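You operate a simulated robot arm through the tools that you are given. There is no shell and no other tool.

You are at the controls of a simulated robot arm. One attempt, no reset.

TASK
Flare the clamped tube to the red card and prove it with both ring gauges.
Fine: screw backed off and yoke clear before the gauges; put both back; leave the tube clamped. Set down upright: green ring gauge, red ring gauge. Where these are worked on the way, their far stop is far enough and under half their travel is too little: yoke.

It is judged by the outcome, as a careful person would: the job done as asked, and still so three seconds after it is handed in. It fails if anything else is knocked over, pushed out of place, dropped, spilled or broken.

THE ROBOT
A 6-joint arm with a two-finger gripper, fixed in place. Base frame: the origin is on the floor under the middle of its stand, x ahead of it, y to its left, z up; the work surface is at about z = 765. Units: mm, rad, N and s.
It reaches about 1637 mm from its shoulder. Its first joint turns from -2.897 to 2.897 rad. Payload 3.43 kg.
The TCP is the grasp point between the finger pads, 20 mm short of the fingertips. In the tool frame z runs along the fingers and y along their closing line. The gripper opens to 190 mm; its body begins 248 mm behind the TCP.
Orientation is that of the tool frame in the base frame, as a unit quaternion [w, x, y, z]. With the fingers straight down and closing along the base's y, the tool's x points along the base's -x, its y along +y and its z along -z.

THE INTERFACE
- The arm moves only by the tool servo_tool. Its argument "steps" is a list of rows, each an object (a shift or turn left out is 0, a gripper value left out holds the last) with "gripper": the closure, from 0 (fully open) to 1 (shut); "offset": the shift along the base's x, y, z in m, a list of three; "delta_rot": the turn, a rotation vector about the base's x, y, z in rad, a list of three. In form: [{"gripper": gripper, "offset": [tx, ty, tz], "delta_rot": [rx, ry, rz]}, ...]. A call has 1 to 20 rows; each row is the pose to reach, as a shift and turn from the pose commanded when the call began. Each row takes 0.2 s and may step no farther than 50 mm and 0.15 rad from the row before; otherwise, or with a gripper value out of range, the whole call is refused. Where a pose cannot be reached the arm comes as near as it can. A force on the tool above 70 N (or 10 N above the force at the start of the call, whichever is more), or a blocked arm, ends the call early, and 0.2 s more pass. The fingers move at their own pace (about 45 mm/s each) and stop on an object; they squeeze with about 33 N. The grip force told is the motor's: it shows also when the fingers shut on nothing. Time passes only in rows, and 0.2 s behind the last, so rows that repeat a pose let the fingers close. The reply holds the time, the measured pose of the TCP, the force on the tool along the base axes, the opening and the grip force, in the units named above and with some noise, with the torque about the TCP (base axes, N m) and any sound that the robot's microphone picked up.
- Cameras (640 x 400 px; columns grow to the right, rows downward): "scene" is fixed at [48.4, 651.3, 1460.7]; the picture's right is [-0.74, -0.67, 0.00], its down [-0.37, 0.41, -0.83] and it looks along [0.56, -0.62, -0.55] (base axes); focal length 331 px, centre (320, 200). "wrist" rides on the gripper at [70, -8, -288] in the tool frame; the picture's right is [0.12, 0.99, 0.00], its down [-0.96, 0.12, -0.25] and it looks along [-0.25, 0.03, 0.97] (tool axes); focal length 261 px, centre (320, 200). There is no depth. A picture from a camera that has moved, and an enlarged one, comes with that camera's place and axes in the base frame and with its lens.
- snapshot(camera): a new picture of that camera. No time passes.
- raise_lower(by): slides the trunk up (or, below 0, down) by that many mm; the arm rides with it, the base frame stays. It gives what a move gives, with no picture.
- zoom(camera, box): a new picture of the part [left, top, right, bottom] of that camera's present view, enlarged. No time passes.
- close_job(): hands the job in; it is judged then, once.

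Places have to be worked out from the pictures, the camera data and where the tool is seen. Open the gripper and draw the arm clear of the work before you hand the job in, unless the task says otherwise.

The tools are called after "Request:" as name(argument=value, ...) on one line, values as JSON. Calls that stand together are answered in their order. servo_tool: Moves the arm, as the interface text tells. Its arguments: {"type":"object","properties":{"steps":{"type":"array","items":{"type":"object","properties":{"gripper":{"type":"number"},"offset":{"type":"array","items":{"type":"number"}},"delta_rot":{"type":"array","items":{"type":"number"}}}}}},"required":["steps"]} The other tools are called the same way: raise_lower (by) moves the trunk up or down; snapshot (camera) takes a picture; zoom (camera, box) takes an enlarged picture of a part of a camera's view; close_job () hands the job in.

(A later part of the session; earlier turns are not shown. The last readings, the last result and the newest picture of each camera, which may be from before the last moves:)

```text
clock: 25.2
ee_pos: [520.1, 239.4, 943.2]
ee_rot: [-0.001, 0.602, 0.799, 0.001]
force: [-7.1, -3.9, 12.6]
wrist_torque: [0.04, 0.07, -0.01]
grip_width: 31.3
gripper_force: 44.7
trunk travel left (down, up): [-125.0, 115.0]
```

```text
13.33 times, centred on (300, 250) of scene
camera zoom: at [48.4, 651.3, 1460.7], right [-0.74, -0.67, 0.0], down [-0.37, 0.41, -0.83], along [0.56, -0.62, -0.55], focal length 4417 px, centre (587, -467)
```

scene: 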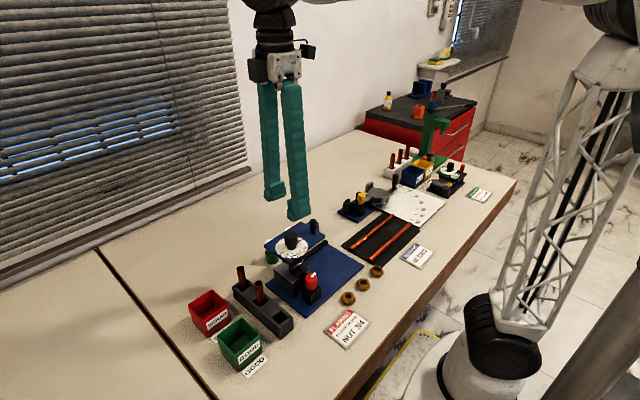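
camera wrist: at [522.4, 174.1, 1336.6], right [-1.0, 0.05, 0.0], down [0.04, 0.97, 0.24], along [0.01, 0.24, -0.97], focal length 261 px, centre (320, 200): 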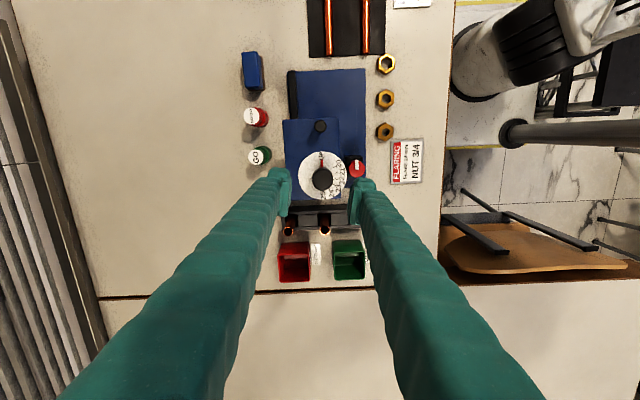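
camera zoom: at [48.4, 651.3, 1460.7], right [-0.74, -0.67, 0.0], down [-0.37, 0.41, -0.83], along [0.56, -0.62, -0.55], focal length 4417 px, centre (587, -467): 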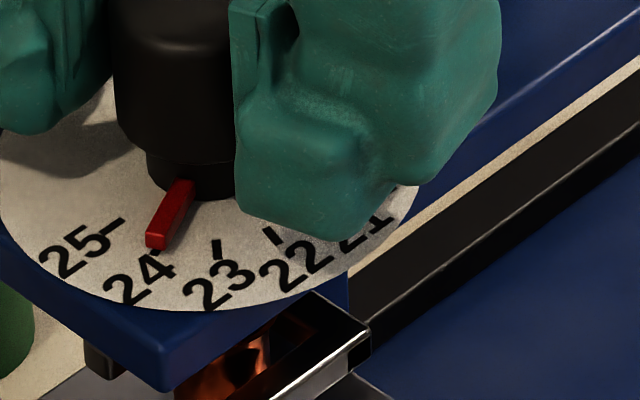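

The pointer now covers the 24 tick, at 154.5° of about 155.3°. I add the last 0.012 rad, verify, and then begin backing the screw off.

Request:
servo_tool(steps=[{"delta_rot": [0, 0, -0.012]}, {"delta_rot": [0, 0, -0.012]}, {"delta_rot": [0, 0, -0.012]}])

Request:
zoom(camera="wrist", box=[300, 155, 340, 195])

Request:
zoom(camera="scene", box=[270, 240, 330, 290])

```text
clock: 26.0
ee_pos: [520.8, 239.4, 943.2]
ee_rot: [-0.001, 0.607, 0.795, 0.001]
force: [-7.7, -2.3, 8.1]
wrist_torque: [0.01, 0.1, -0.03]
grip_width: 31.4
gripper_force: 44.4
trunk travel left (down, up): [-125.0, 115.0]
```

```text
10.00 times, centred on (320, 175) of wrist
camera zoom: at [494.5, 305.4, 1229.9], right [0.93, 0.38, 0.0], down [0.37, -0.9, 0.24], along [0.09, -0.23, -0.97], focal length 2606 px, centre (320, 450)
```

zoom: 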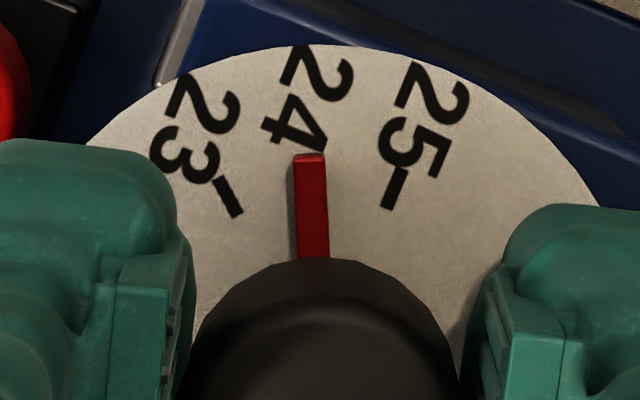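

```text
8.00 times, centred on (300, 265) of scene
camera zoom: at [48.4, 651.3, 1460.7], right [-0.74, -0.67, 0.0], down [-0.37, 0.41, -0.83], along [0.56, -0.62, -0.55], focal length 2650 px, centre (480, -320)
```

zoom: 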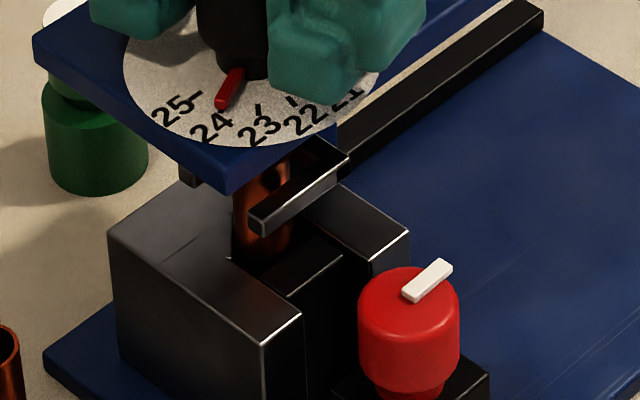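

The total turn is 155.2° with the pointer centred on 24, so the flare is set. Now I back the screw off toward UP, first half.

Request:
servo_tool(steps=[{"delta_rot": [0, 0, 0.1]}, {"delta_rot": [0, 0, 0.2]}, {"delta_rot": [0, 0, 0.32]}, {"delta_rot": [0, 0, 0.44]}, {"delta_rot": [0, 0, 0.56]}, {"delta_rot": [0, 0, 0.68]}, {"delta_rot": [0, 0, 0.8]}, {"delta_rot": [0, 0, 0.92]}, {"delta_rot": [0, 0, 1.04]}, {"delta_rot": [0, 0, 1.16]}, {"delta_rot": [0, 0, 1.28]}, {"delta_rot": [0, 0, 1.36]}])

Request:
zoom(camera="wrist", box=[260, 130, 380, 250])

```text
clock: 28.6
ee_pos: [520.1, 239.4, 941.8]
ee_rot: [-0.001, -0.029, 1.0, 0.001]
force: [12.4, 2.8, 29.2]
wrist_torque: [0.06, -0.09, -0.01]
grip_width: 31.3
gripper_force: 44.9
trunk travel left (down, up): [-125.0, 115.0]
```

```text
3.33 times, centred on (320, 190) of wrist
camera zoom: at [452.0, 228.0, 1229.7], right [-0.18, 0.98, 0.0], down [0.95, 0.17, 0.25], along [0.24, 0.04, -0.97], focal length 869 px, centre (320, 233)
```

zoom: 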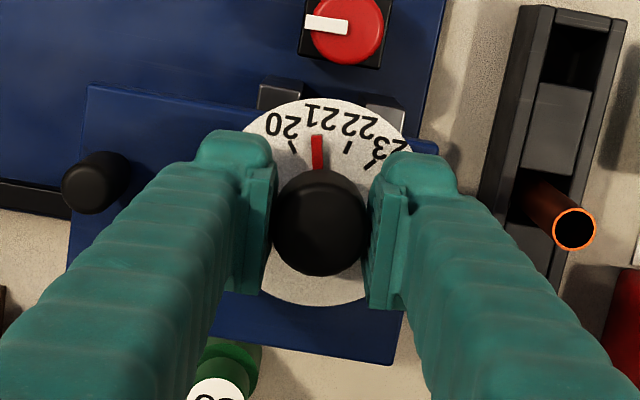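

Halfway back, with the pointer near 21. I relieve the z load slightly and continue to UP.

Request:
servo_tool(steps=[{"offset": [0.0004, 0, 0.001], "delta_rot": [0, 0, 0.1]}, {"offset": [0.0004, 0, 0.0012], "delta_rot": [0, 0, 0.22]}, {"offset": [0.0004, 0, 0.0012], "delta_rot": [0, 0, 0.34]}, {"offset": [0.0004, 0, 0.0012], "delta_rot": [0, 0, 0.46]}, {"offset": [0.0004, 0, 0.0012], "delta_rot": [0, 0, 0.58]}, {"offset": [0.0004, 0, 0.0012], "delta_rot": [0, 0, 0.7]}, {"offset": [0.0004, 0, 0.0012], "delta_rot": [0, 0, 0.82]}, {"offset": [0.0004, 0, 0.0012], "delta_rot": [0, 0, 0.94]}, {"offset": [0.0004, 0, 0.0012], "delta_rot": [0, 0, 1.06]}, {"offset": [0.0004, 0, 0.0012], "delta_rot": [0, 0, 1.18]}, {"offset": [0.0004, 0, 0.0012], "delta_rot": [0, 0, 1.28]}, {"offset": [0.0004, 0, 0.0012], "delta_rot": [0, 0, 1.33]}, {"offset": [0.0004, 0, 0.0012], "delta_rot": [0, 0, 1.33]}])

Request:
zoom(camera="wrist", box=[300, 150, 350, 200])

Request:
zoom(camera="scene", box=[250, 200, 350, 290])

```text
clock: 31.4
ee_pos: [520.7, 239.4, 943.0]
ee_rot: [-0.002, -0.639, 0.769, -0.001]
force: [-16.8, -0.8, -22.0]
wrist_torque: [0.09, 0.08, 0.01]
grip_width: 31.3
gripper_force: 44.9
trunk travel left (down, up): [-125.0, 115.0]
```

```text
8.00 times, centred on (325, 175) of wrist
camera zoom: at [517.3, 170.9, 1229.9], right [-1.0, 0.06, 0.0], down [0.06, 0.97, 0.24], along [0.01, 0.24, -0.97], focal length 2085 px, centre (280, 400)
```

zoom: 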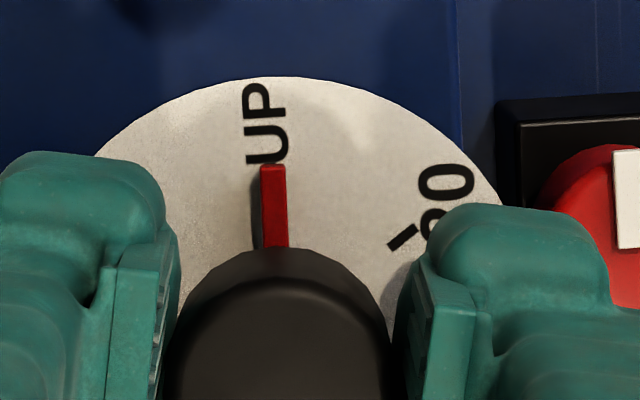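

```text
4.44 times, centred on (300, 245) of scene
camera zoom: at [48.4, 651.3, 1460.7], right [-0.74, -0.67, 0.0], down [-0.37, 0.41, -0.83], along [0.56, -0.62, -0.55], focal length 1472 px, centre (409, 0)
```

zoom: 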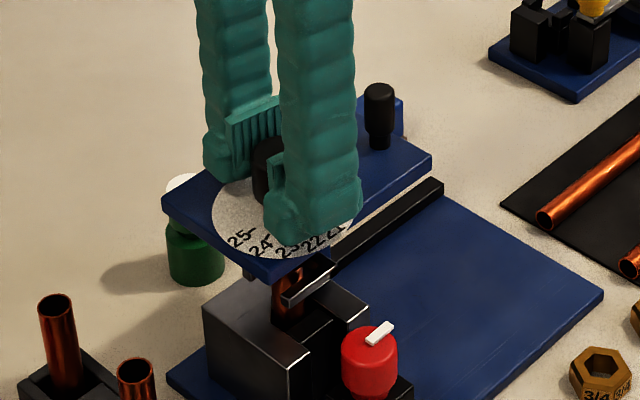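

The pointer is 1° from UP. I finish the last bit, then open, release the knob and rise.

Request:
servo_tool(steps=[{"offset": [-0.0008, 0, -0.001], "delta_rot": [0, 0, 0.022]}, {"offset": [-0.0008, 0, -0.001], "delta_rot": [0, 0, 0.022]}])

Request:
servo_tool(steps=[{"gripper": 0.65}, {"gripper": 0.65}, {"gripper": 0.65}, {"offset": [0, 0, 0.03]}, {"offset": [0, 0, 0.07]}, {"offset": [0, 0, 0.11]}, {"offset": [0, 0, 0.11]}])

Request:
zoom(camera="wrist", box=[260, 110, 380, 230])

Request:
zoom(camera="scene", box=[250, 200, 350, 290])

```text
clock: 32.0
ee_pos: [520.4, 240.3, 942.4]
ee_rot: [-0.002, -0.647, 0.763, -0.001]
force: [-11.0, -0.9, -5.0]
wrist_torque: [-0.26, 0.14, -0.12]
grip_width: 31.4
gripper_force: 45.2
trunk travel left (down, up): [-125.0, 115.0]
```

```text
clock: 33.6
ee_pos: [519.1, 239.5, 1051.2]
ee_rot: [-0.001, -0.648, 0.762, -0.002]
force: [-0.1, 0.3, -0.7]
wrist_torque: [-0.03, -0.06, 0.01]
grip_width: 66.5
gripper_force: 0.1
trunk travel left (down, up): [-125.0, 115.0]
```

```text
3.33 times, centred on (320, 170) of wrist
camera zoom: at [516.0, 170.9, 1338.8], right [-1.0, 0.04, 0.0], down [0.04, 0.97, 0.24], along [0.01, 0.24, -0.97], focal length 869 px, centre (320, 300)
```

zoom: 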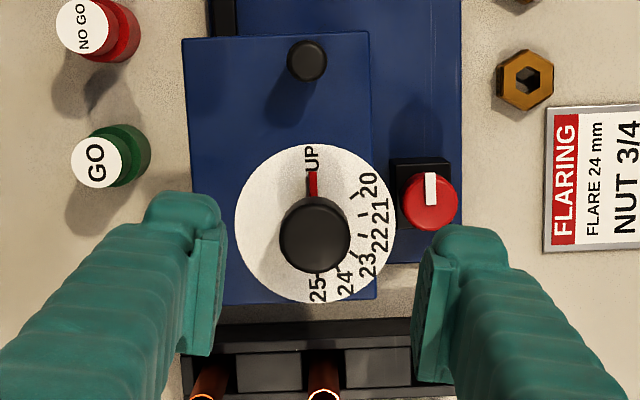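

```text
4.44 times, centred on (300, 245) of scene
camera zoom: at [48.4, 651.3, 1460.7], right [-0.74, -0.67, 0.0], down [-0.37, 0.41, -0.83], along [0.56, -0.62, -0.55], focal length 1472 px, centre (409, 0)
```

zoom: 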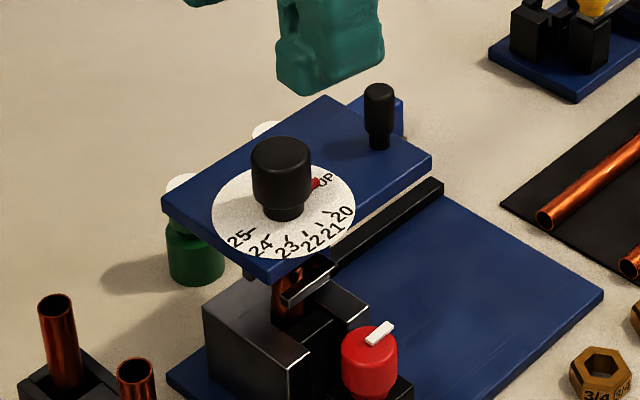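

The pointer reads UP and the screw is backed off. Now I rotate the gripper back and return above the yoke peg at about (522.8, 162.6).

Request:
servo_tool(steps=[{"gripper": 0.79, "offset": [0, -0.008, 0], "delta_rot": [0, 0, -0.14]}, {"offset": [0, -0.016, 0], "delta_rot": [0, 0, -0.28]}, {"offset": [0, -0.024, 0], "delta_rot": [0, 0, -0.42]}, {"offset": [0, -0.032, 0], "delta_rot": [0, 0, -0.56]}, {"offset": [0, -0.04, 0], "delta_rot": [0, 0, -0.7]}, {"offset": [0.001, -0.048, 0], "delta_rot": [0, 0, -0.84]}, {"offset": [0.002, -0.056, 0], "delta_rot": [0, 0, -0.98]}, {"offset": [0.003, -0.064, 0], "delta_rot": [0, 0, -1.12]}, {"offset": [0.003, -0.072, 0], "delta_rot": [0, 0, -1.26]}, {"offset": [0.003, -0.0777, 0], "delta_rot": [0, 0, -1.405]}, {"offset": [0.003, -0.0777, -0.02], "delta_rot": [0, 0, -1.405]}, {"offset": [0.003, -0.0777, -0.02], "delta_rot": [0, 0, -1.405]}])

Request:
zoom(camera="wrist", box=[260, 130, 380, 250])

```text
clock: 36.2
ee_pos: [524.3, 161.5, 1031.8]
ee_rot: [-0.002, -0.001, 1.0, 0.0]
force: [-1.1, -0.6, -0.1]
wrist_torque: [-0.01, -0.01, -0.07]
grip_width: 40.0
gripper_force: 0.0
trunk travel left (down, up): [-125.0, 115.0]
```

```text
3.33 times, centred on (320, 190) of wrist
camera zoom: at [455.2, 155.0, 1318.9], right [-0.12, 0.99, 0.0], down [0.96, 0.12, 0.24], along [0.24, 0.03, -0.97], focal length 869 px, centre (320, 233)
```

zoom: 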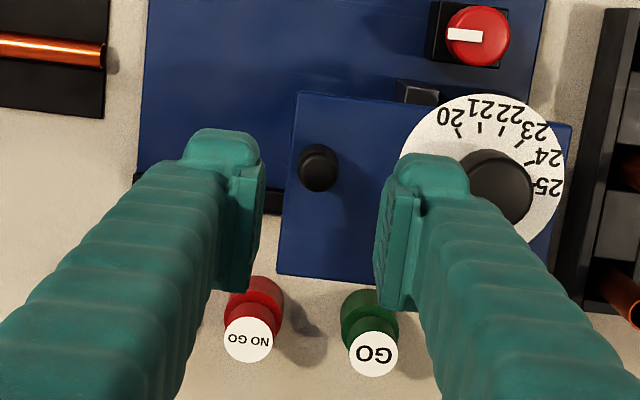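

The peg is centred laterally and about 2 mm toward −x. I descend onto it and grip.

Request:
servo_tool(steps=[{"offset": [-0.002, 0, -0.03]}, {"offset": [-0.002, 0, -0.06]}, {"offset": [-0.002, 0, -0.08]}, {"offset": [-0.002, 0, -0.091]}, {"offset": [-0.002, 0, -0.091]}, {"gripper": 0.9, "offset": [-0.002, 0, -0.091]}, {"gripper": 1.0, "offset": [-0.002, 0, -0.091]}, {"offset": [-0.002, 0, -0.091]}, {"offset": [-0.002, 0, -0.091]}])

Request:
zoom(camera="wrist", box=[260, 130, 380, 250])

```text
clock: 38.2
ee_pos: [522.1, 162.0, 942.7]
ee_rot: [-0.002, -0.001, 1.0, 0.0]
force: [0.3, -12.6, -3.4]
wrist_torque: [-0.08, -0.09, 0.08]
grip_width: 16.7
gripper_force: 45.4
trunk travel left (down, up): [-125.0, 115.0]
```

```text
3.33 times, centred on (320, 190) of wrist
camera zoom: at [454.1, 154.5, 1229.3], right [-0.12, 0.99, 0.0], down [0.96, 0.12, 0.24], along [0.24, 0.03, -0.97], focal length 869 px, centre (320, 233)
```

zoom: 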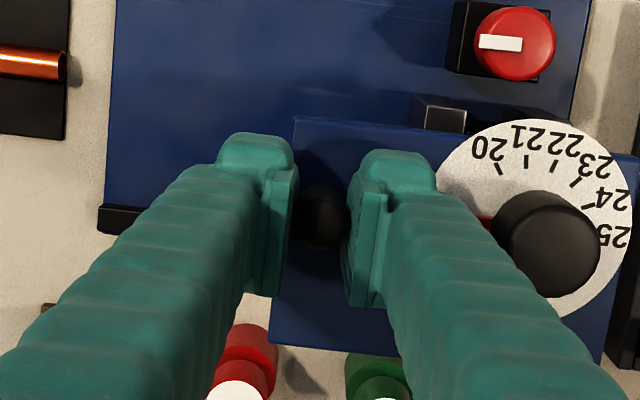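

The peg is gripped at 16.7 mm. I slide the yoke back along −y the full 94 mm.

Request:
servo_tool(steps=[{"offset": [0, -0.01, 0]}, {"offset": [0, -0.02, 0]}, {"offset": [0, -0.03, 0]}, {"offset": [0, -0.04, 0]}, {"offset": [0, -0.05, 0]}, {"offset": [0, -0.06, 0]}, {"offset": [0, -0.07, 0]}, {"offset": [0, -0.08, 0]}, {"offset": [0, -0.087, 0]}, {"offset": [0, -0.091, 0]}, {"offset": [0, -0.093, 0]}, {"offset": [0, -0.095, 0]}])

Request:
zoom(camera="scene", box=[250, 190, 370, 310])

```text
clock: 40.8
ee_pos: [521.0, 67.2, 942.3]
ee_rot: [0.0, -0.002, 1.0, 0.001]
force: [32.0, 1.2, 23.6]
wrist_torque: [0.06, -0.28, -0.02]
grip_width: 16.4
gripper_force: 44.8
trunk travel left (down, up): [-125.0, 115.0]
```

```text
3.33 times, centred on (310, 250) of scene
camera zoom: at [48.4, 651.3, 1460.7], right [-0.74, -0.67, 0.0], down [-0.37, 0.41, -0.83], along [0.56, -0.62, -0.55], focal length 1104 px, centre (353, 33)
```

zoom: 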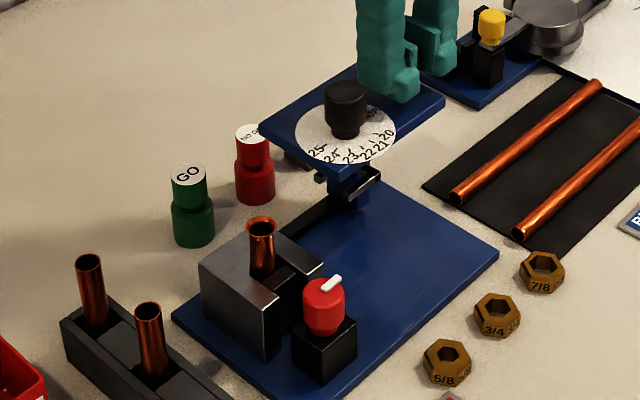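

The tube is visibly flared and the yoke is back at its start position. I nudge gently for the near stop, relieving the x load, then release.

Request:
servo_tool(steps=[{"offset": [0.0012, 0, 0.001]}, {"offset": [0.0012, -0.001, 0.001]}, {"offset": [0.0012, -0.002, 0.001]}, {"offset": [0.0012, -0.003, 0.001]}])

```text
clock: 41.8
ee_pos: [521.2, 66.4, 941.4]
ee_rot: [-0.003, -0.002, 1.0, 0.001]
force: [7.5, 39.2, 5.4]
wrist_torque: [0.38, 0.05, -0.07]
grip_width: 16.8
gripper_force: 44.9
trunk travel left (down, up): [-125.0, 115.0]
```

The y reaction of 39 N shows the yoke is at its near stop, clear of the tube. I release the peg and rise.

Request:
servo_tool(steps=[{"gripper": 0.79, "offset": [0, 0.002, 0]}, {"gripper": 0.79, "offset": [0, 0.002, 0]}, {"gripper": 0.79, "offset": [0, 0.002, 0]}, {"offset": [0, 0.002, 0.03]}, {"offset": [0, 0.002, 0.07]}, {"offset": [0, 0.002, 0.11]}, {"offset": [0, 0.002, 0.11]}])

Request:
snapshot(camera="wrist")

Request:
zoom(camera="scene", box=[250, 190, 370, 310])

```text
clock: 43.4
ee_pos: [520.5, 66.0, 1051.2]
ee_rot: [-0.002, -0.002, 1.0, 0.0]
force: [0.1, 0.1, 0.0]
wrist_torque: [0.02, 0.02, 0.05]
grip_width: 39.8
gripper_force: 0.1
trunk travel left (down, up): [-125.0, 115.0]
```

```text
taken
camera wrist: at [452.7, 58.3, 1338.9], right [-0.12, 0.99, 0.0], down [0.96, 0.12, 0.24], along [0.24, 0.03, -0.97], focal length 261 px, centre (320, 200)
```

wrist: 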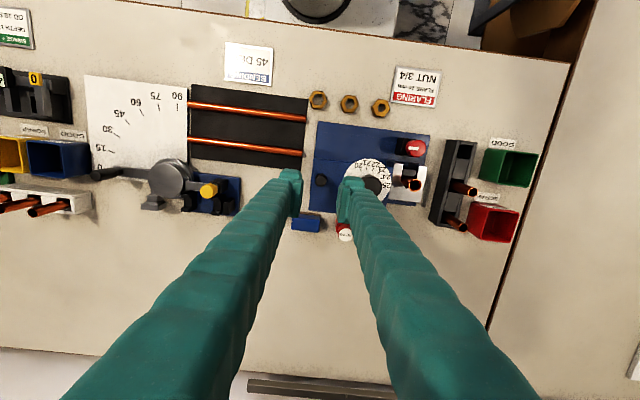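

```text
3.33 times, centred on (310, 250) of scene
camera zoom: at [48.4, 651.3, 1460.7], right [-0.74, -0.67, 0.0], down [-0.37, 0.41, -0.83], along [0.56, -0.62, -0.55], focal length 1104 px, centre (353, 33)
```

zoom: 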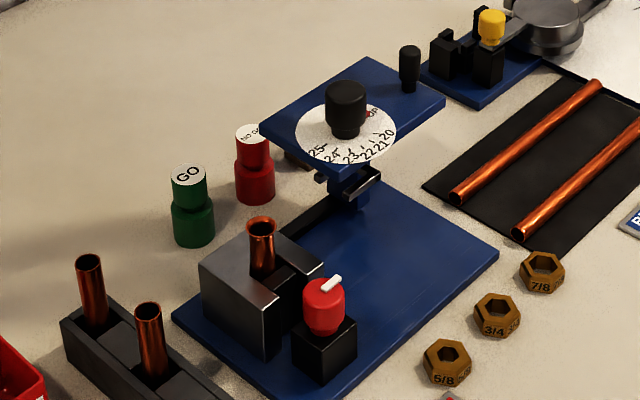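

Station state: flare formed, screw at UP, yoke at its near stop. Next comes the GO gauge at about (649, 212). I move above it with the fingers turned to close along x.

Request:
servo_tool(steps=[{"gripper": 0.65, "offset": [0.013, 0.015, 0], "delta_rot": [0, 0, 0.14]}, {"offset": [0.026, 0.03, 0], "delta_rot": [0, 0, 0.28]}, {"offset": [0.039, 0.044, 0], "delta_rot": [0, 0, 0.42]}, {"offset": [0.052, 0.059, 0], "delta_rot": [0, 0, 0.56]}, {"offset": [0.065, 0.073, 0], "delta_rot": [0, 0, 0.7]}, {"offset": [0.078, 0.088, 0], "delta_rot": [0, 0, 0.84]}, {"offset": [0.09, 0.103, 0], "delta_rot": [0, 0, 0.98]}, {"offset": [0.103, 0.117, 0], "delta_rot": [0, 0, 1.12]}, {"offset": [0.116, 0.132, 0], "delta_rot": [0, 0, 1.26]}, {"offset": [0.128, 0.146, -0.02], "delta_rot": [0, 0, 1.4]}, {"offset": [0.128, 0.146, -0.05], "delta_rot": [0, 0, 1.4]}, {"offset": [0.128, 0.146, -0.08], "delta_rot": [0, 0, 1.4]}, {"offset": [0.128, 0.146, -0.08], "delta_rot": [0, 0, 1.4]}])

Request:
snapshot(camera="wrist")

Request:
zoom(camera="wrist", box=[260, 90, 400, 230])

Request:
zoom(camera="scene", box=[220, 170, 340, 290])

```text
clock: 46.2
ee_pos: [649.1, 211.5, 973.6]
ee_rot: [-0.002, -0.646, 0.764, -0.001]
force: [-0.9, 0.0, 0.0]
wrist_torque: [0.01, -0.03, 0.01]
grip_width: 66.5
gripper_force: 0.0
trunk travel left (down, up): [-125.0, 115.0]
```

```text
taken
camera wrist: at [647.7, 142.1, 1261.0], right [-1.0, 0.05, 0.0], down [0.05, 0.97, 0.24], along [0.01, 0.24, -0.97], focal length 261 px, centre (320, 200)
```

wrist: 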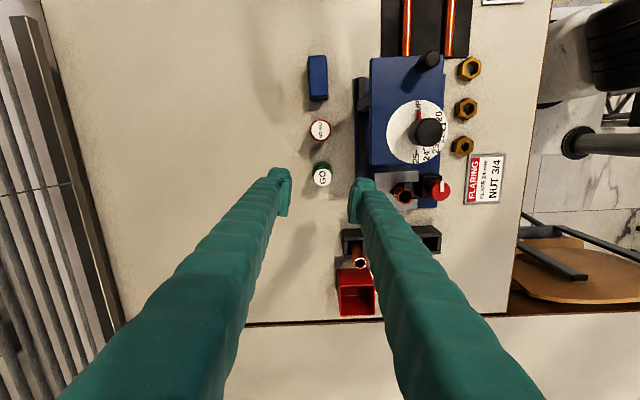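

```text
2.86 times, centred on (330, 160) of wrist
camera zoom: at [647.7, 142.1, 1261.0], right [-1.0, 0.05, 0.0], down [0.05, 0.97, 0.24], along [0.01, 0.24, -0.97], focal length 745 px, centre (291, 314)
```

zoom: 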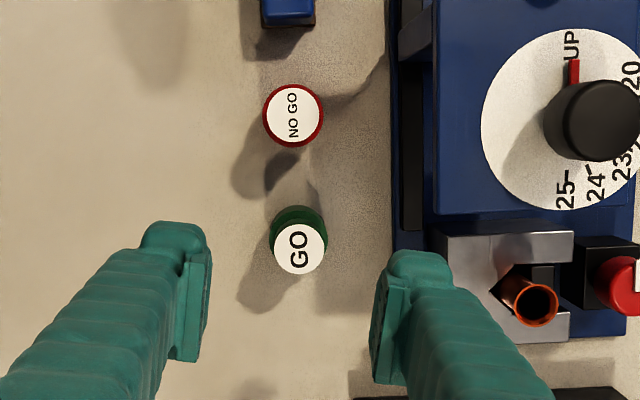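

```text
3.33 times, centred on (280, 230) of scene
camera zoom: at [48.4, 651.3, 1460.7], right [-0.74, -0.67, 0.0], down [-0.37, 0.41, -0.83], along [0.56, -0.62, -0.55], focal length 1104 px, centre (453, 100)
```

zoom: 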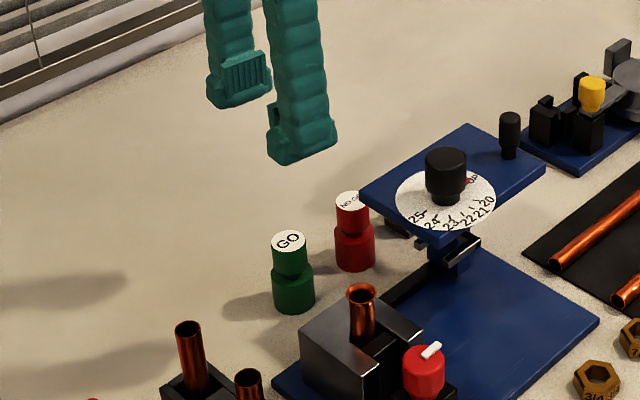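

The GO gauge is about 5.6 mm toward −x and 0.7 mm toward +y of the grip axis. I correct that and descend to just above it, then recheck.

Request:
servo_tool(steps=[{"offset": [-0.0055, 0.0007, -0.02]}, {"offset": [-0.0055, 0.0007, -0.05]}, {"offset": [-0.0055, 0.0007, -0.08]}, {"offset": [-0.0055, 0.0007, -0.1]}, {"offset": [-0.0055, 0.0007, -0.1]}])

Request:
zoom(camera="wrist", box=[260, 130, 380, 250])

Request:
zoom(camera="scene", box=[220, 170, 340, 290])

```text
clock: 47.4
ee_pos: [643.6, 212.2, 873.6]
ee_rot: [-0.001, -0.645, 0.764, -0.001]
force: [-0.1, 0.3, 0.0]
wrist_torque: [0.01, -0.01, 0.0]
grip_width: 66.6
gripper_force: 0.0
trunk travel left (down, up): [-125.0, 115.0]
```

```text
3.33 times, centred on (320, 190) of wrist
camera zoom: at [641.4, 143.9, 1160.7], right [-1.0, 0.05, 0.0], down [0.05, 0.97, 0.24], along [0.01, 0.24, -0.97], focal length 869 px, centre (320, 233)
```

zoom: 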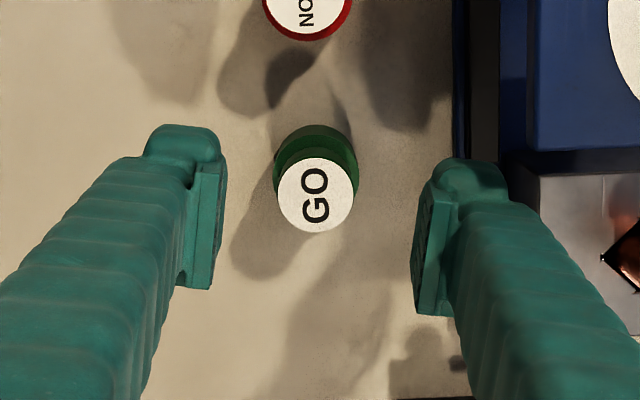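

```text
3.33 times, centred on (280, 230) of scene
camera zoom: at [48.4, 651.3, 1460.7], right [-0.74, -0.67, 0.0], down [-0.37, 0.41, -0.83], along [0.56, -0.62, -0.55], focal length 1104 px, centre (453, 100)
```

zoom: 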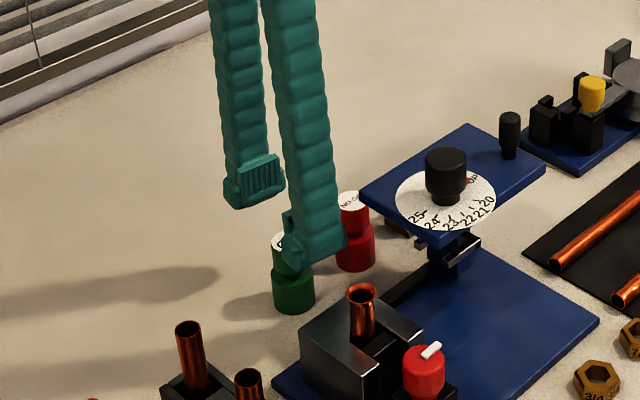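

The GO gauge is centred within about 1 mm, with its top at z≈830. I lower to TCP 821 and close on the upper handle.

Request:
servo_tool(steps=[{"offset": [0.001, 0, -0.02]}, {"offset": [0.001, 0, -0.04]}, {"offset": [0.001, 0, -0.0525]}, {"offset": [0.001, 0, -0.0525]}, {"gripper": 0.8, "offset": [0.001, 0, -0.0525]}, {"gripper": 1.0, "offset": [0.001, 0, -0.0525]}, {"offset": [0.001, 0, -0.0525]}, {"offset": [0.001, 0, -0.0525]}])

Request:
zoom(camera="wrist", box=[260, 130, 380, 250])

Request:
zoom(camera="scene", box=[220, 170, 340, 290])

```text
clock: 49.2
ee_pos: [646.8, 212.6, 819.8]
ee_rot: [-0.002, -0.645, 0.764, -0.001]
force: [-0.3, -0.3, 0.3]
wrist_torque: [0.0, 0.05, 0.01]
grip_width: 28.1
gripper_force: 33.0
trunk travel left (down, up): [-125.0, 115.0]
```

```text
3.33 times, centred on (320, 190) of wrist
camera zoom: at [643.6, 143.7, 1107.3], right [-1.0, 0.05, 0.0], down [0.05, 0.97, 0.24], along [0.01, 0.24, -0.97], focal length 869 px, centre (320, 233)
```

zoom: 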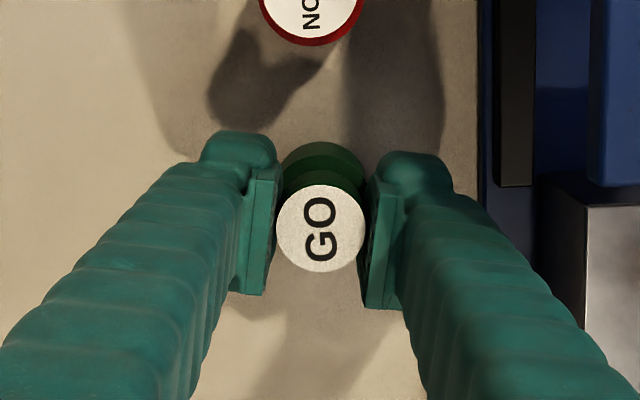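

```text
3.33 times, centred on (280, 230) of scene
camera zoom: at [48.4, 651.3, 1460.7], right [-0.74, -0.67, 0.0], down [-0.37, 0.41, -0.83], along [0.56, -0.62, -0.55], focal length 1104 px, centre (453, 100)
```

zoom: 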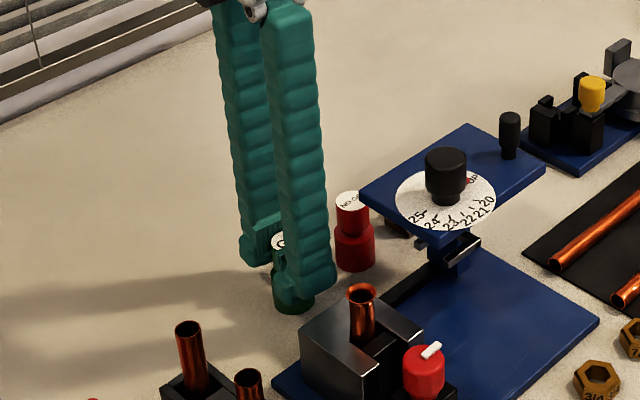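

The GO gauge is gripped at 28.1 mm, with the grasp at about (646.8, 212.8, 820). I lift it straight up and carry it to above the tube, which I estimate is at a relative (−126.6, +27), staying high enough to see the tube past the gauge.

Request:
servo_tool(steps=[{"offset": [0, 0, 0.015]}, {"offset": [0, 0, 0.04]}, {"offset": [0, 0, 0.08]}, {"offset": [0, 0, 0.12]}, {"offset": [0, 0, 0.16]}, {"offset": [0, 0, 0.2]}, {"offset": [-0.02, 0.004, 0.23]}, {"offset": [-0.05, 0.01, 0.25]}, {"offset": [-0.08, 0.016, 0.25]}, {"offset": [-0.11, 0.023, 0.25]}, {"offset": [-0.1266, 0.027, 0.25]}, {"offset": [-0.1266, 0.027, 0.25]}, {"offset": [-0.1266, 0.027, 0.25]}])

Request:
zoom(camera="wrist", box=[260, 110, 380, 230])

Request:
zoom(camera="scene", box=[220, 150, 340, 310])

```text
clock: 52.0
ee_pos: [519.4, 240.1, 1071.0]
ee_rot: [-0.001, -0.645, 0.764, -0.002]
force: [0.2, -1.0, 0.2]
wrist_torque: [0.01, -0.02, 0.0]
grip_width: 0.0
gripper_force: 33.2
trunk travel left (down, up): [-125.0, 115.0]
```

```text
3.33 times, centred on (320, 170) of wrist
camera zoom: at [518.0, 170.2, 1358.4], right [-1.0, 0.05, 0.0], down [0.05, 0.97, 0.24], along [0.01, 0.24, -0.97], focal length 869 px, centre (320, 300)
```

zoom: 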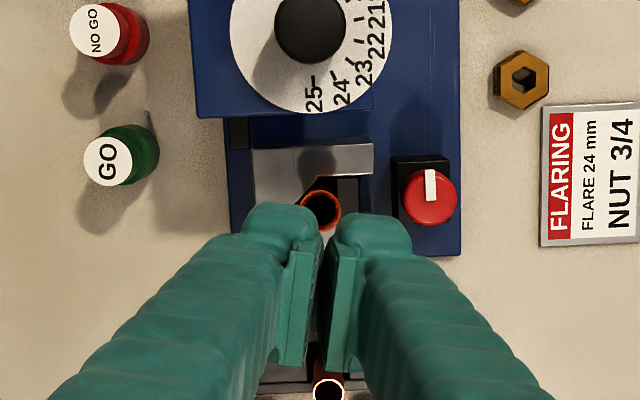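

```text
2.50 times, centred on (280, 230) of scene
camera zoom: at [48.4, 651.3, 1460.7], right [-0.74, -0.67, 0.0], down [-0.37, 0.41, -0.83], along [0.56, -0.62, -0.55], focal length 828 px, centre (420, 125)
```

zoom: 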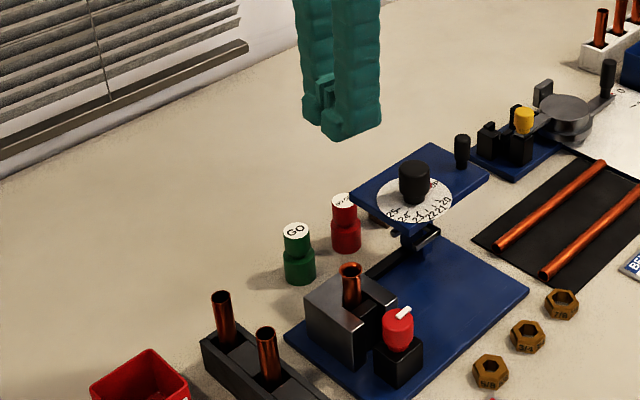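

The fingers shut to 0, so the GO gauge slipped out as I lifted and it still stands on the table. I look closely at its shape and position before trying again.

Request:
zoom(camera="scene", box=[255, 220, 315, 270])

Request:
zoom(camera="wrist", box=[255, 110, 315, 160])

```text
8.00 times, centred on (285, 245) of scene
camera zoom: at [48.4, 651.3, 1460.7], right [-0.74, -0.67, 0.0], down [-0.37, 0.41, -0.83], along [0.56, -0.62, -0.55], focal length 2650 px, centre (600, -160)
```

zoom: 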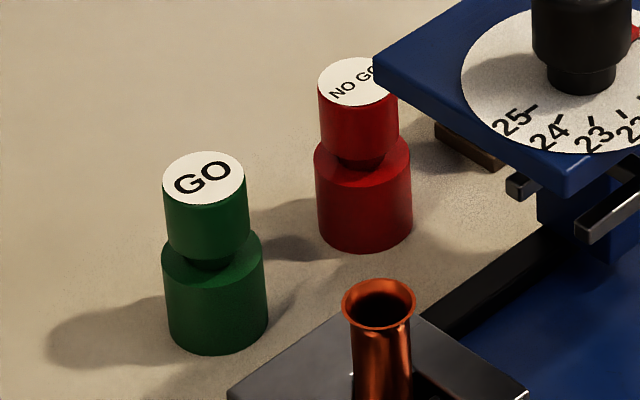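

```text
8.00 times, centred on (285, 135) of wrist
camera zoom: at [518.0, 170.2, 1358.4], right [-1.0, 0.05, 0.0], down [0.05, 0.97, 0.24], along [0.01, 0.24, -0.97], focal length 2085 px, centre (600, 720)
```

zoom: 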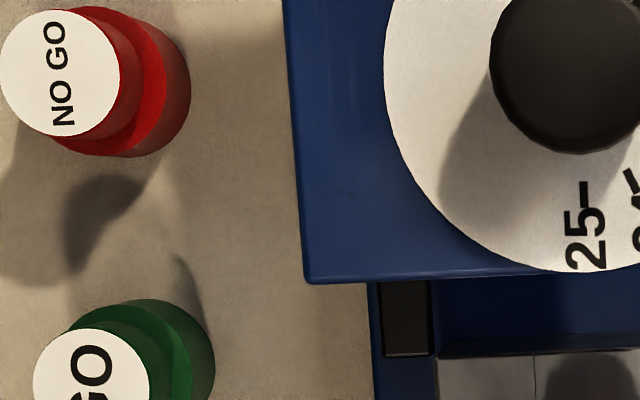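

The gauge is still upright; its shape is a 38 mm body, a neck and a roughly 30 mm handle at z≈806–830. I go back above it with the fingers open and check where it stands now.

Request:
servo_tool(steps=[{"gripper": 0.65, "offset": [0.03, -0.006, 0]}, {"offset": [0.06, -0.013, 0]}, {"offset": [0.09, -0.02, 0]}, {"offset": [0.1266, -0.027, -0.01]}, {"offset": [0.1266, -0.027, -0.05]}, {"offset": [0.1266, -0.027, -0.09]}, {"offset": [0.1266, -0.027, -0.13]}, {"offset": [0.1266, -0.027, -0.17]}, {"offset": [0.1266, -0.027, -0.195]}, {"offset": [0.1266, -0.027, -0.195]}])

Request:
zoom(camera="wrist", box=[260, 130, 380, 250])

Request:
zoom(camera="scene", box=[255, 220, 315, 270])

```text
clock: 54.2
ee_pos: [643.8, 212.4, 874.4]
ee_rot: [0.001, -0.646, 0.764, -0.001]
force: [0.2, 0.6, -0.1]
wrist_torque: [0.03, -0.02, -0.01]
grip_width: 66.6
gripper_force: 0.1
trunk travel left (down, up): [-125.0, 115.0]
```

```text
3.33 times, centred on (320, 190) of wrist
camera zoom: at [642.4, 143.3, 1162.0], right [-1.0, 0.05, 0.0], down [0.05, 0.97, 0.24], along [0.01, 0.24, -0.97], focal length 869 px, centre (320, 233)
```

zoom: 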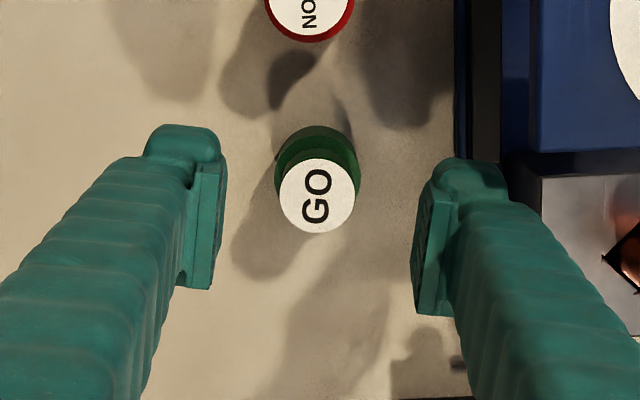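

```text
8.00 times, centred on (285, 245) of scene
camera zoom: at [48.4, 651.3, 1460.7], right [-0.74, -0.67, 0.0], down [-0.37, 0.41, -0.83], along [0.56, -0.62, -0.55], focal length 2650 px, centre (600, -160)
```

zoom: 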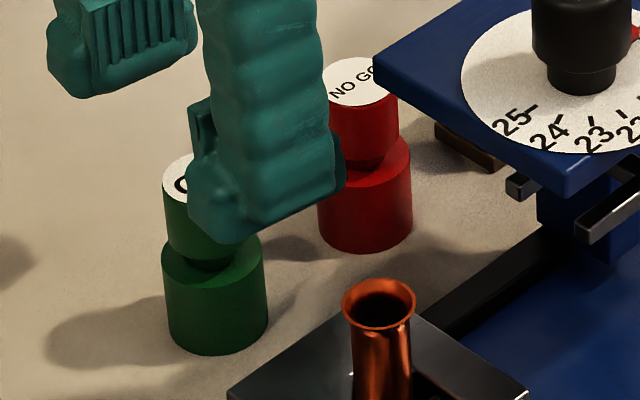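

The gauge hasn't moved at all. I try again with the pads lower on the handle, at TCP ≈815, a longer squeeze, and a slow test lift of a few millimetres.

Request:
servo_tool(steps=[{"offset": [0.001, 0, -0.02]}, {"offset": [0.001, 0, -0.04]}, {"offset": [0.001, 0, -0.0575]}, {"offset": [0.001, 0, -0.0575]}, {"gripper": 0.8, "offset": [0.001, 0, -0.0575]}, {"gripper": 0.9, "offset": [0.001, 0, -0.0575]}, {"gripper": 1.0, "offset": [0.001, 0, -0.0575]}, {"offset": [0.001, 0, -0.0575]}, {"offset": [0.001, 0, -0.0575]}, {"offset": [0.001, 0, -0.0575]}, {"offset": [0.001, 0, -0.0575]}, {"offset": [0.001, 0, -0.0575]}])

Request:
zoom(camera="wrist", box=[260, 130, 380, 250])

Request:
zoom(camera="scene", box=[255, 220, 315, 270])

```text
clock: 56.8
ee_pos: [645.9, 213.6, 817.8]
ee_rot: [-0.002, -0.645, 0.764, -0.002]
force: [-0.9, 0.0, 0.0]
wrist_torque: [0.0, -0.02, 0.0]
grip_width: 27.4
gripper_force: 33.2
trunk travel left (down, up): [-125.0, 115.0]
```

```text
3.33 times, centred on (320, 190) of wrist
camera zoom: at [644.4, 144.2, 1104.2], right [-1.0, 0.05, 0.0], down [0.05, 0.97, 0.24], along [0.01, 0.24, -0.97], focal length 869 px, centre (320, 233)
```

zoom: 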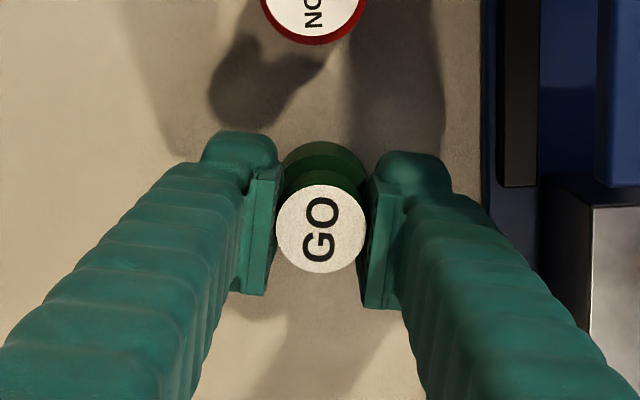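

```text
8.00 times, centred on (285, 245) of scene
camera zoom: at [48.4, 651.3, 1460.7], right [-0.74, -0.67, 0.0], down [-0.37, 0.41, -0.83], along [0.56, -0.62, -0.55], focal length 2650 px, centre (600, -160)
```

zoom: 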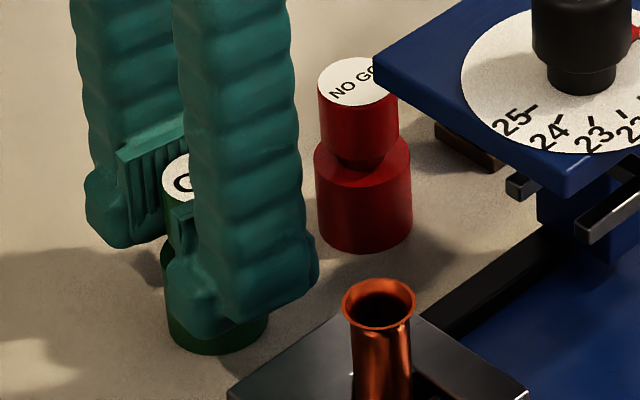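

Gripped at 27.4 mm. Now a slow test lift of 6 mm.

Request:
servo_tool(steps=[{"offset": [0, 0, 0.001]}, {"offset": [0, 0, 0.002]}, {"offset": [0, 0, 0.004]}, {"offset": [0, 0, 0.006]}, {"offset": [0, 0, 0.006]}])

Request:
zoom(camera="wrist", box=[260, 130, 380, 250])

Request:
zoom(camera="scene", box=[255, 220, 315, 270])

```text
clock: 58.0
ee_pos: [648.1, 213.7, 823.2]
ee_rot: [-0.001, -0.645, 0.764, -0.001]
force: [-0.1, 0.1, -2.0]
wrist_torque: [0.0, 0.03, -0.03]
grip_width: 27.3
gripper_force: 33.4
trunk travel left (down, up): [-125.0, 115.0]
```

```text
3.33 times, centred on (320, 190) of wrist
camera zoom: at [644.6, 144.0, 1110.3], right [-1.0, 0.05, 0.0], down [0.05, 0.97, 0.24], along [0.01, 0.24, -0.97], focal length 869 px, centre (320, 233)
```

zoom: 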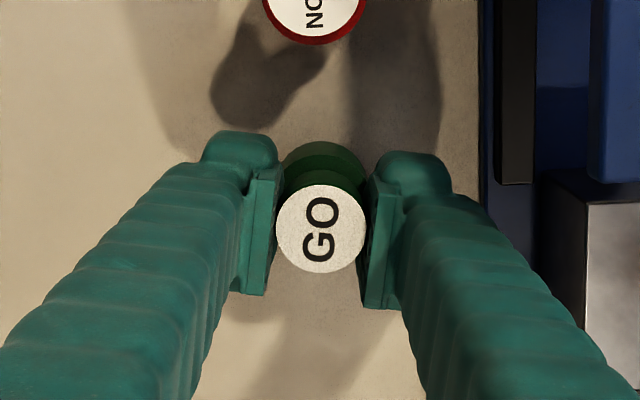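

```text
8.00 times, centred on (285, 245) of scene
camera zoom: at [48.4, 651.3, 1460.7], right [-0.74, -0.67, 0.0], down [-0.37, 0.41, -0.83], along [0.56, -0.62, -0.55], focal length 2650 px, centre (600, -160)
```

zoom: 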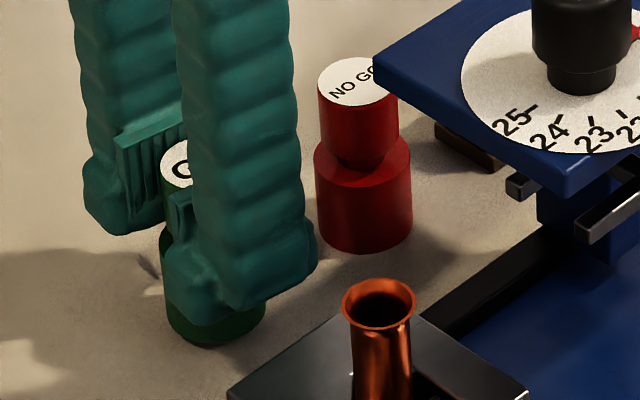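

This time the gauge rises with the fingers, showing about 2 N of weight. I keep lifting slowly and verify.

Request:
servo_tool(steps=[{"offset": [0, 0, 0.003]}, {"offset": [0, 0, 0.007]}, {"offset": [0, 0, 0.012]}, {"offset": [0, 0, 0.018]}, {"offset": [0, 0, 0.024]}, {"offset": [0, 0, 0.03]}, {"offset": [0, 0, 0.036]}, {"offset": [0, 0, 0.042]}, {"offset": [0, 0, 0.046]}, {"offset": [0, 0, 0.048]}])

Request:
zoom(camera="wrist", box=[260, 130, 380, 250])

Request:
zoom(camera="scene", box=[245, 200, 325, 270])

```text
clock: 60.2
ee_pos: [645.3, 212.9, 871.2]
ee_rot: [-0.001, -0.646, 0.764, -0.001]
force: [0.4, -0.3, -1.7]
wrist_torque: [-0.01, 0.0, -0.04]
grip_width: 27.5
gripper_force: 33.4
trunk travel left (down, up): [-125.0, 115.0]
```

```text
3.33 times, centred on (320, 190) of wrist
camera zoom: at [644.7, 143.7, 1158.2], right [-1.0, 0.05, 0.0], down [0.05, 0.97, 0.24], along [0.01, 0.24, -0.97], focal length 869 px, centre (320, 233)
```

zoom: 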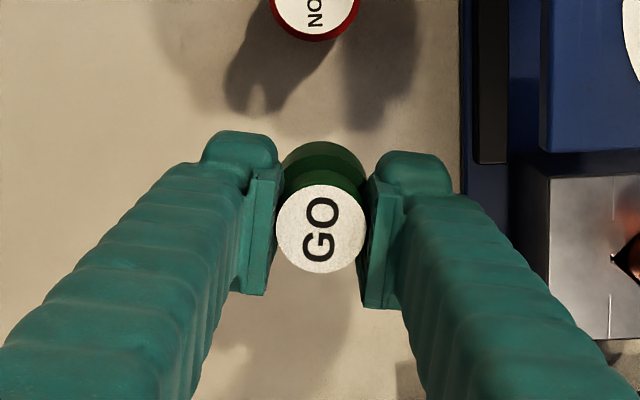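

```text
5.71 times, centred on (285, 235) of scene
camera zoom: at [48.4, 651.3, 1460.7], right [-0.74, -0.67, 0.0], down [-0.37, 0.41, -0.83], along [0.56, -0.62, -0.55], focal length 1893 px, centre (520, 0)
```

zoom: 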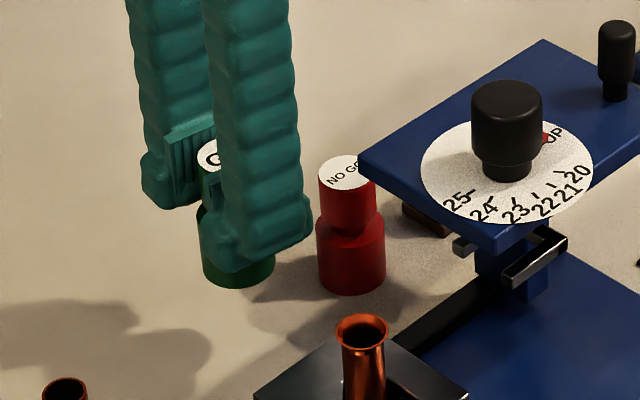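

The gauge is held firmly and raised 54 mm. I continue at a gentle speed up to TCP ≈965, then across to above the tube, using the averaged knob-axis position (520.2, 239.4).

Request:
servo_tool(steps=[{"offset": [0, 0, 0.004]}, {"offset": [0, 0, 0.012]}, {"offset": [0, 0, 0.022]}, {"offset": [0, 0, 0.034]}, {"offset": [0, 0, 0.046]}, {"offset": [0, 0, 0.058]}, {"offset": [0, 0, 0.07]}, {"offset": [0, 0, 0.08]}, {"offset": [0, 0, 0.088]}, {"offset": [0, 0, 0.094]}, {"offset": [0, 0, 0.094]}])

Request:
servo_tool(steps=[{"offset": [-0.004, 0.001, 0]}, {"offset": [-0.012, 0.0025, 0]}, {"offset": [-0.024, 0.005, 0]}, {"offset": [-0.038, 0.008, 0]}, {"offset": [-0.052, 0.011, 0]}, {"offset": [-0.066, 0.014, 0]}, {"offset": [-0.08, 0.017, 0]}, {"offset": [-0.093, 0.02, 0]}, {"offset": [-0.105, 0.022, 0]}, {"offset": [-0.115, 0.0245, 0]}, {"offset": [-0.122, 0.026, 0]}, {"offset": [-0.1263, 0.0265, 0]}, {"offset": [-0.1263, 0.0265, 0]}, {"offset": [-0.1263, 0.0265, 0]}])

Request:
zoom(camera="wrist", box=[260, 130, 380, 250])

Request:
zoom(camera="scene", box=[260, 190, 340, 290])

```text
clock: 62.6
ee_pos: [647.1, 212.7, 966.5]
ee_rot: [-0.002, -0.646, 0.763, -0.002]
force: [-0.3, -0.6, -1.0]
wrist_torque: [-0.01, 0.0, 0.02]
grip_width: 27.1
gripper_force: 32.7
trunk travel left (down, up): [-125.0, 115.0]
```

```text
clock: 65.6
ee_pos: [519.7, 238.8, 966.4]
ee_rot: [-0.002, -0.646, 0.763, -0.001]
force: [0.4, 0.1, -0.1]
wrist_torque: [-0.02, -0.05, 0.01]
grip_width: 27.6
gripper_force: 33.2
trunk travel left (down, up): [-125.0, 115.0]
```

```text
3.33 times, centred on (320, 190) of wrist
camera zoom: at [517.9, 169.6, 1252.8], right [-1.0, 0.05, 0.0], down [0.05, 0.97, 0.24], along [0.01, 0.24, -0.97], focal length 869 px, centre (320, 233)
```

zoom: 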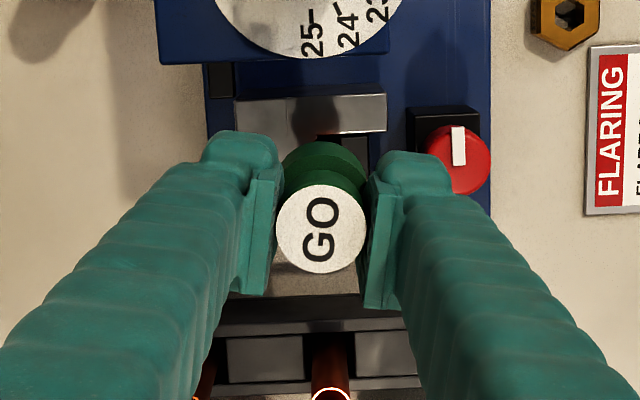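

```text
4.00 times, centred on (300, 240) of scene
camera zoom: at [48.4, 651.3, 1460.7], right [-0.74, -0.67, 0.0], down [-0.37, 0.41, -0.83], along [0.56, -0.62, -0.55], focal length 1325 px, centre (400, 40)
```

zoom: 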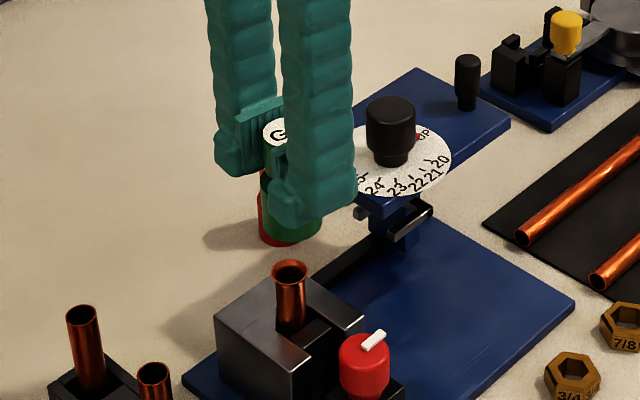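

The gauge hangs above the tube. I zoom in on the scene camera to judge its lateral alignment with the tube.

Request:
zoom(camera="scene", box=[275, 215, 325, 275])

Request:
zoom(camera="wrist", box=[290, 150, 350, 210])

```text
6.67 times, centred on (300, 245) of scene
camera zoom: at [48.4, 651.3, 1460.7], right [-0.74, -0.67, 0.0], down [-0.37, 0.41, -0.83], along [0.56, -0.62, -0.55], focal length 2208 px, centre (453, -100)
```

zoom: 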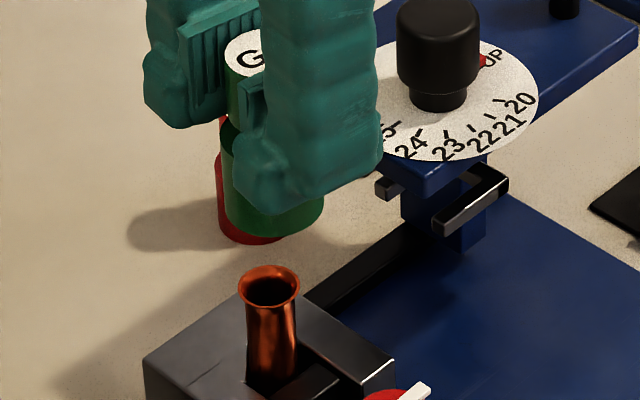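

```text
6.67 times, centred on (320, 180) of wrist
camera zoom: at [517.9, 169.6, 1252.8], right [-1.0, 0.05, 0.0], down [0.05, 0.97, 0.24], along [0.01, 0.24, -0.97], focal length 1738 px, centre (320, 333)
```

zoom: 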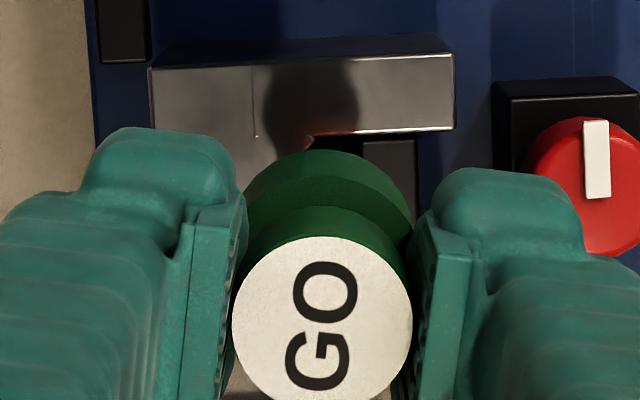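

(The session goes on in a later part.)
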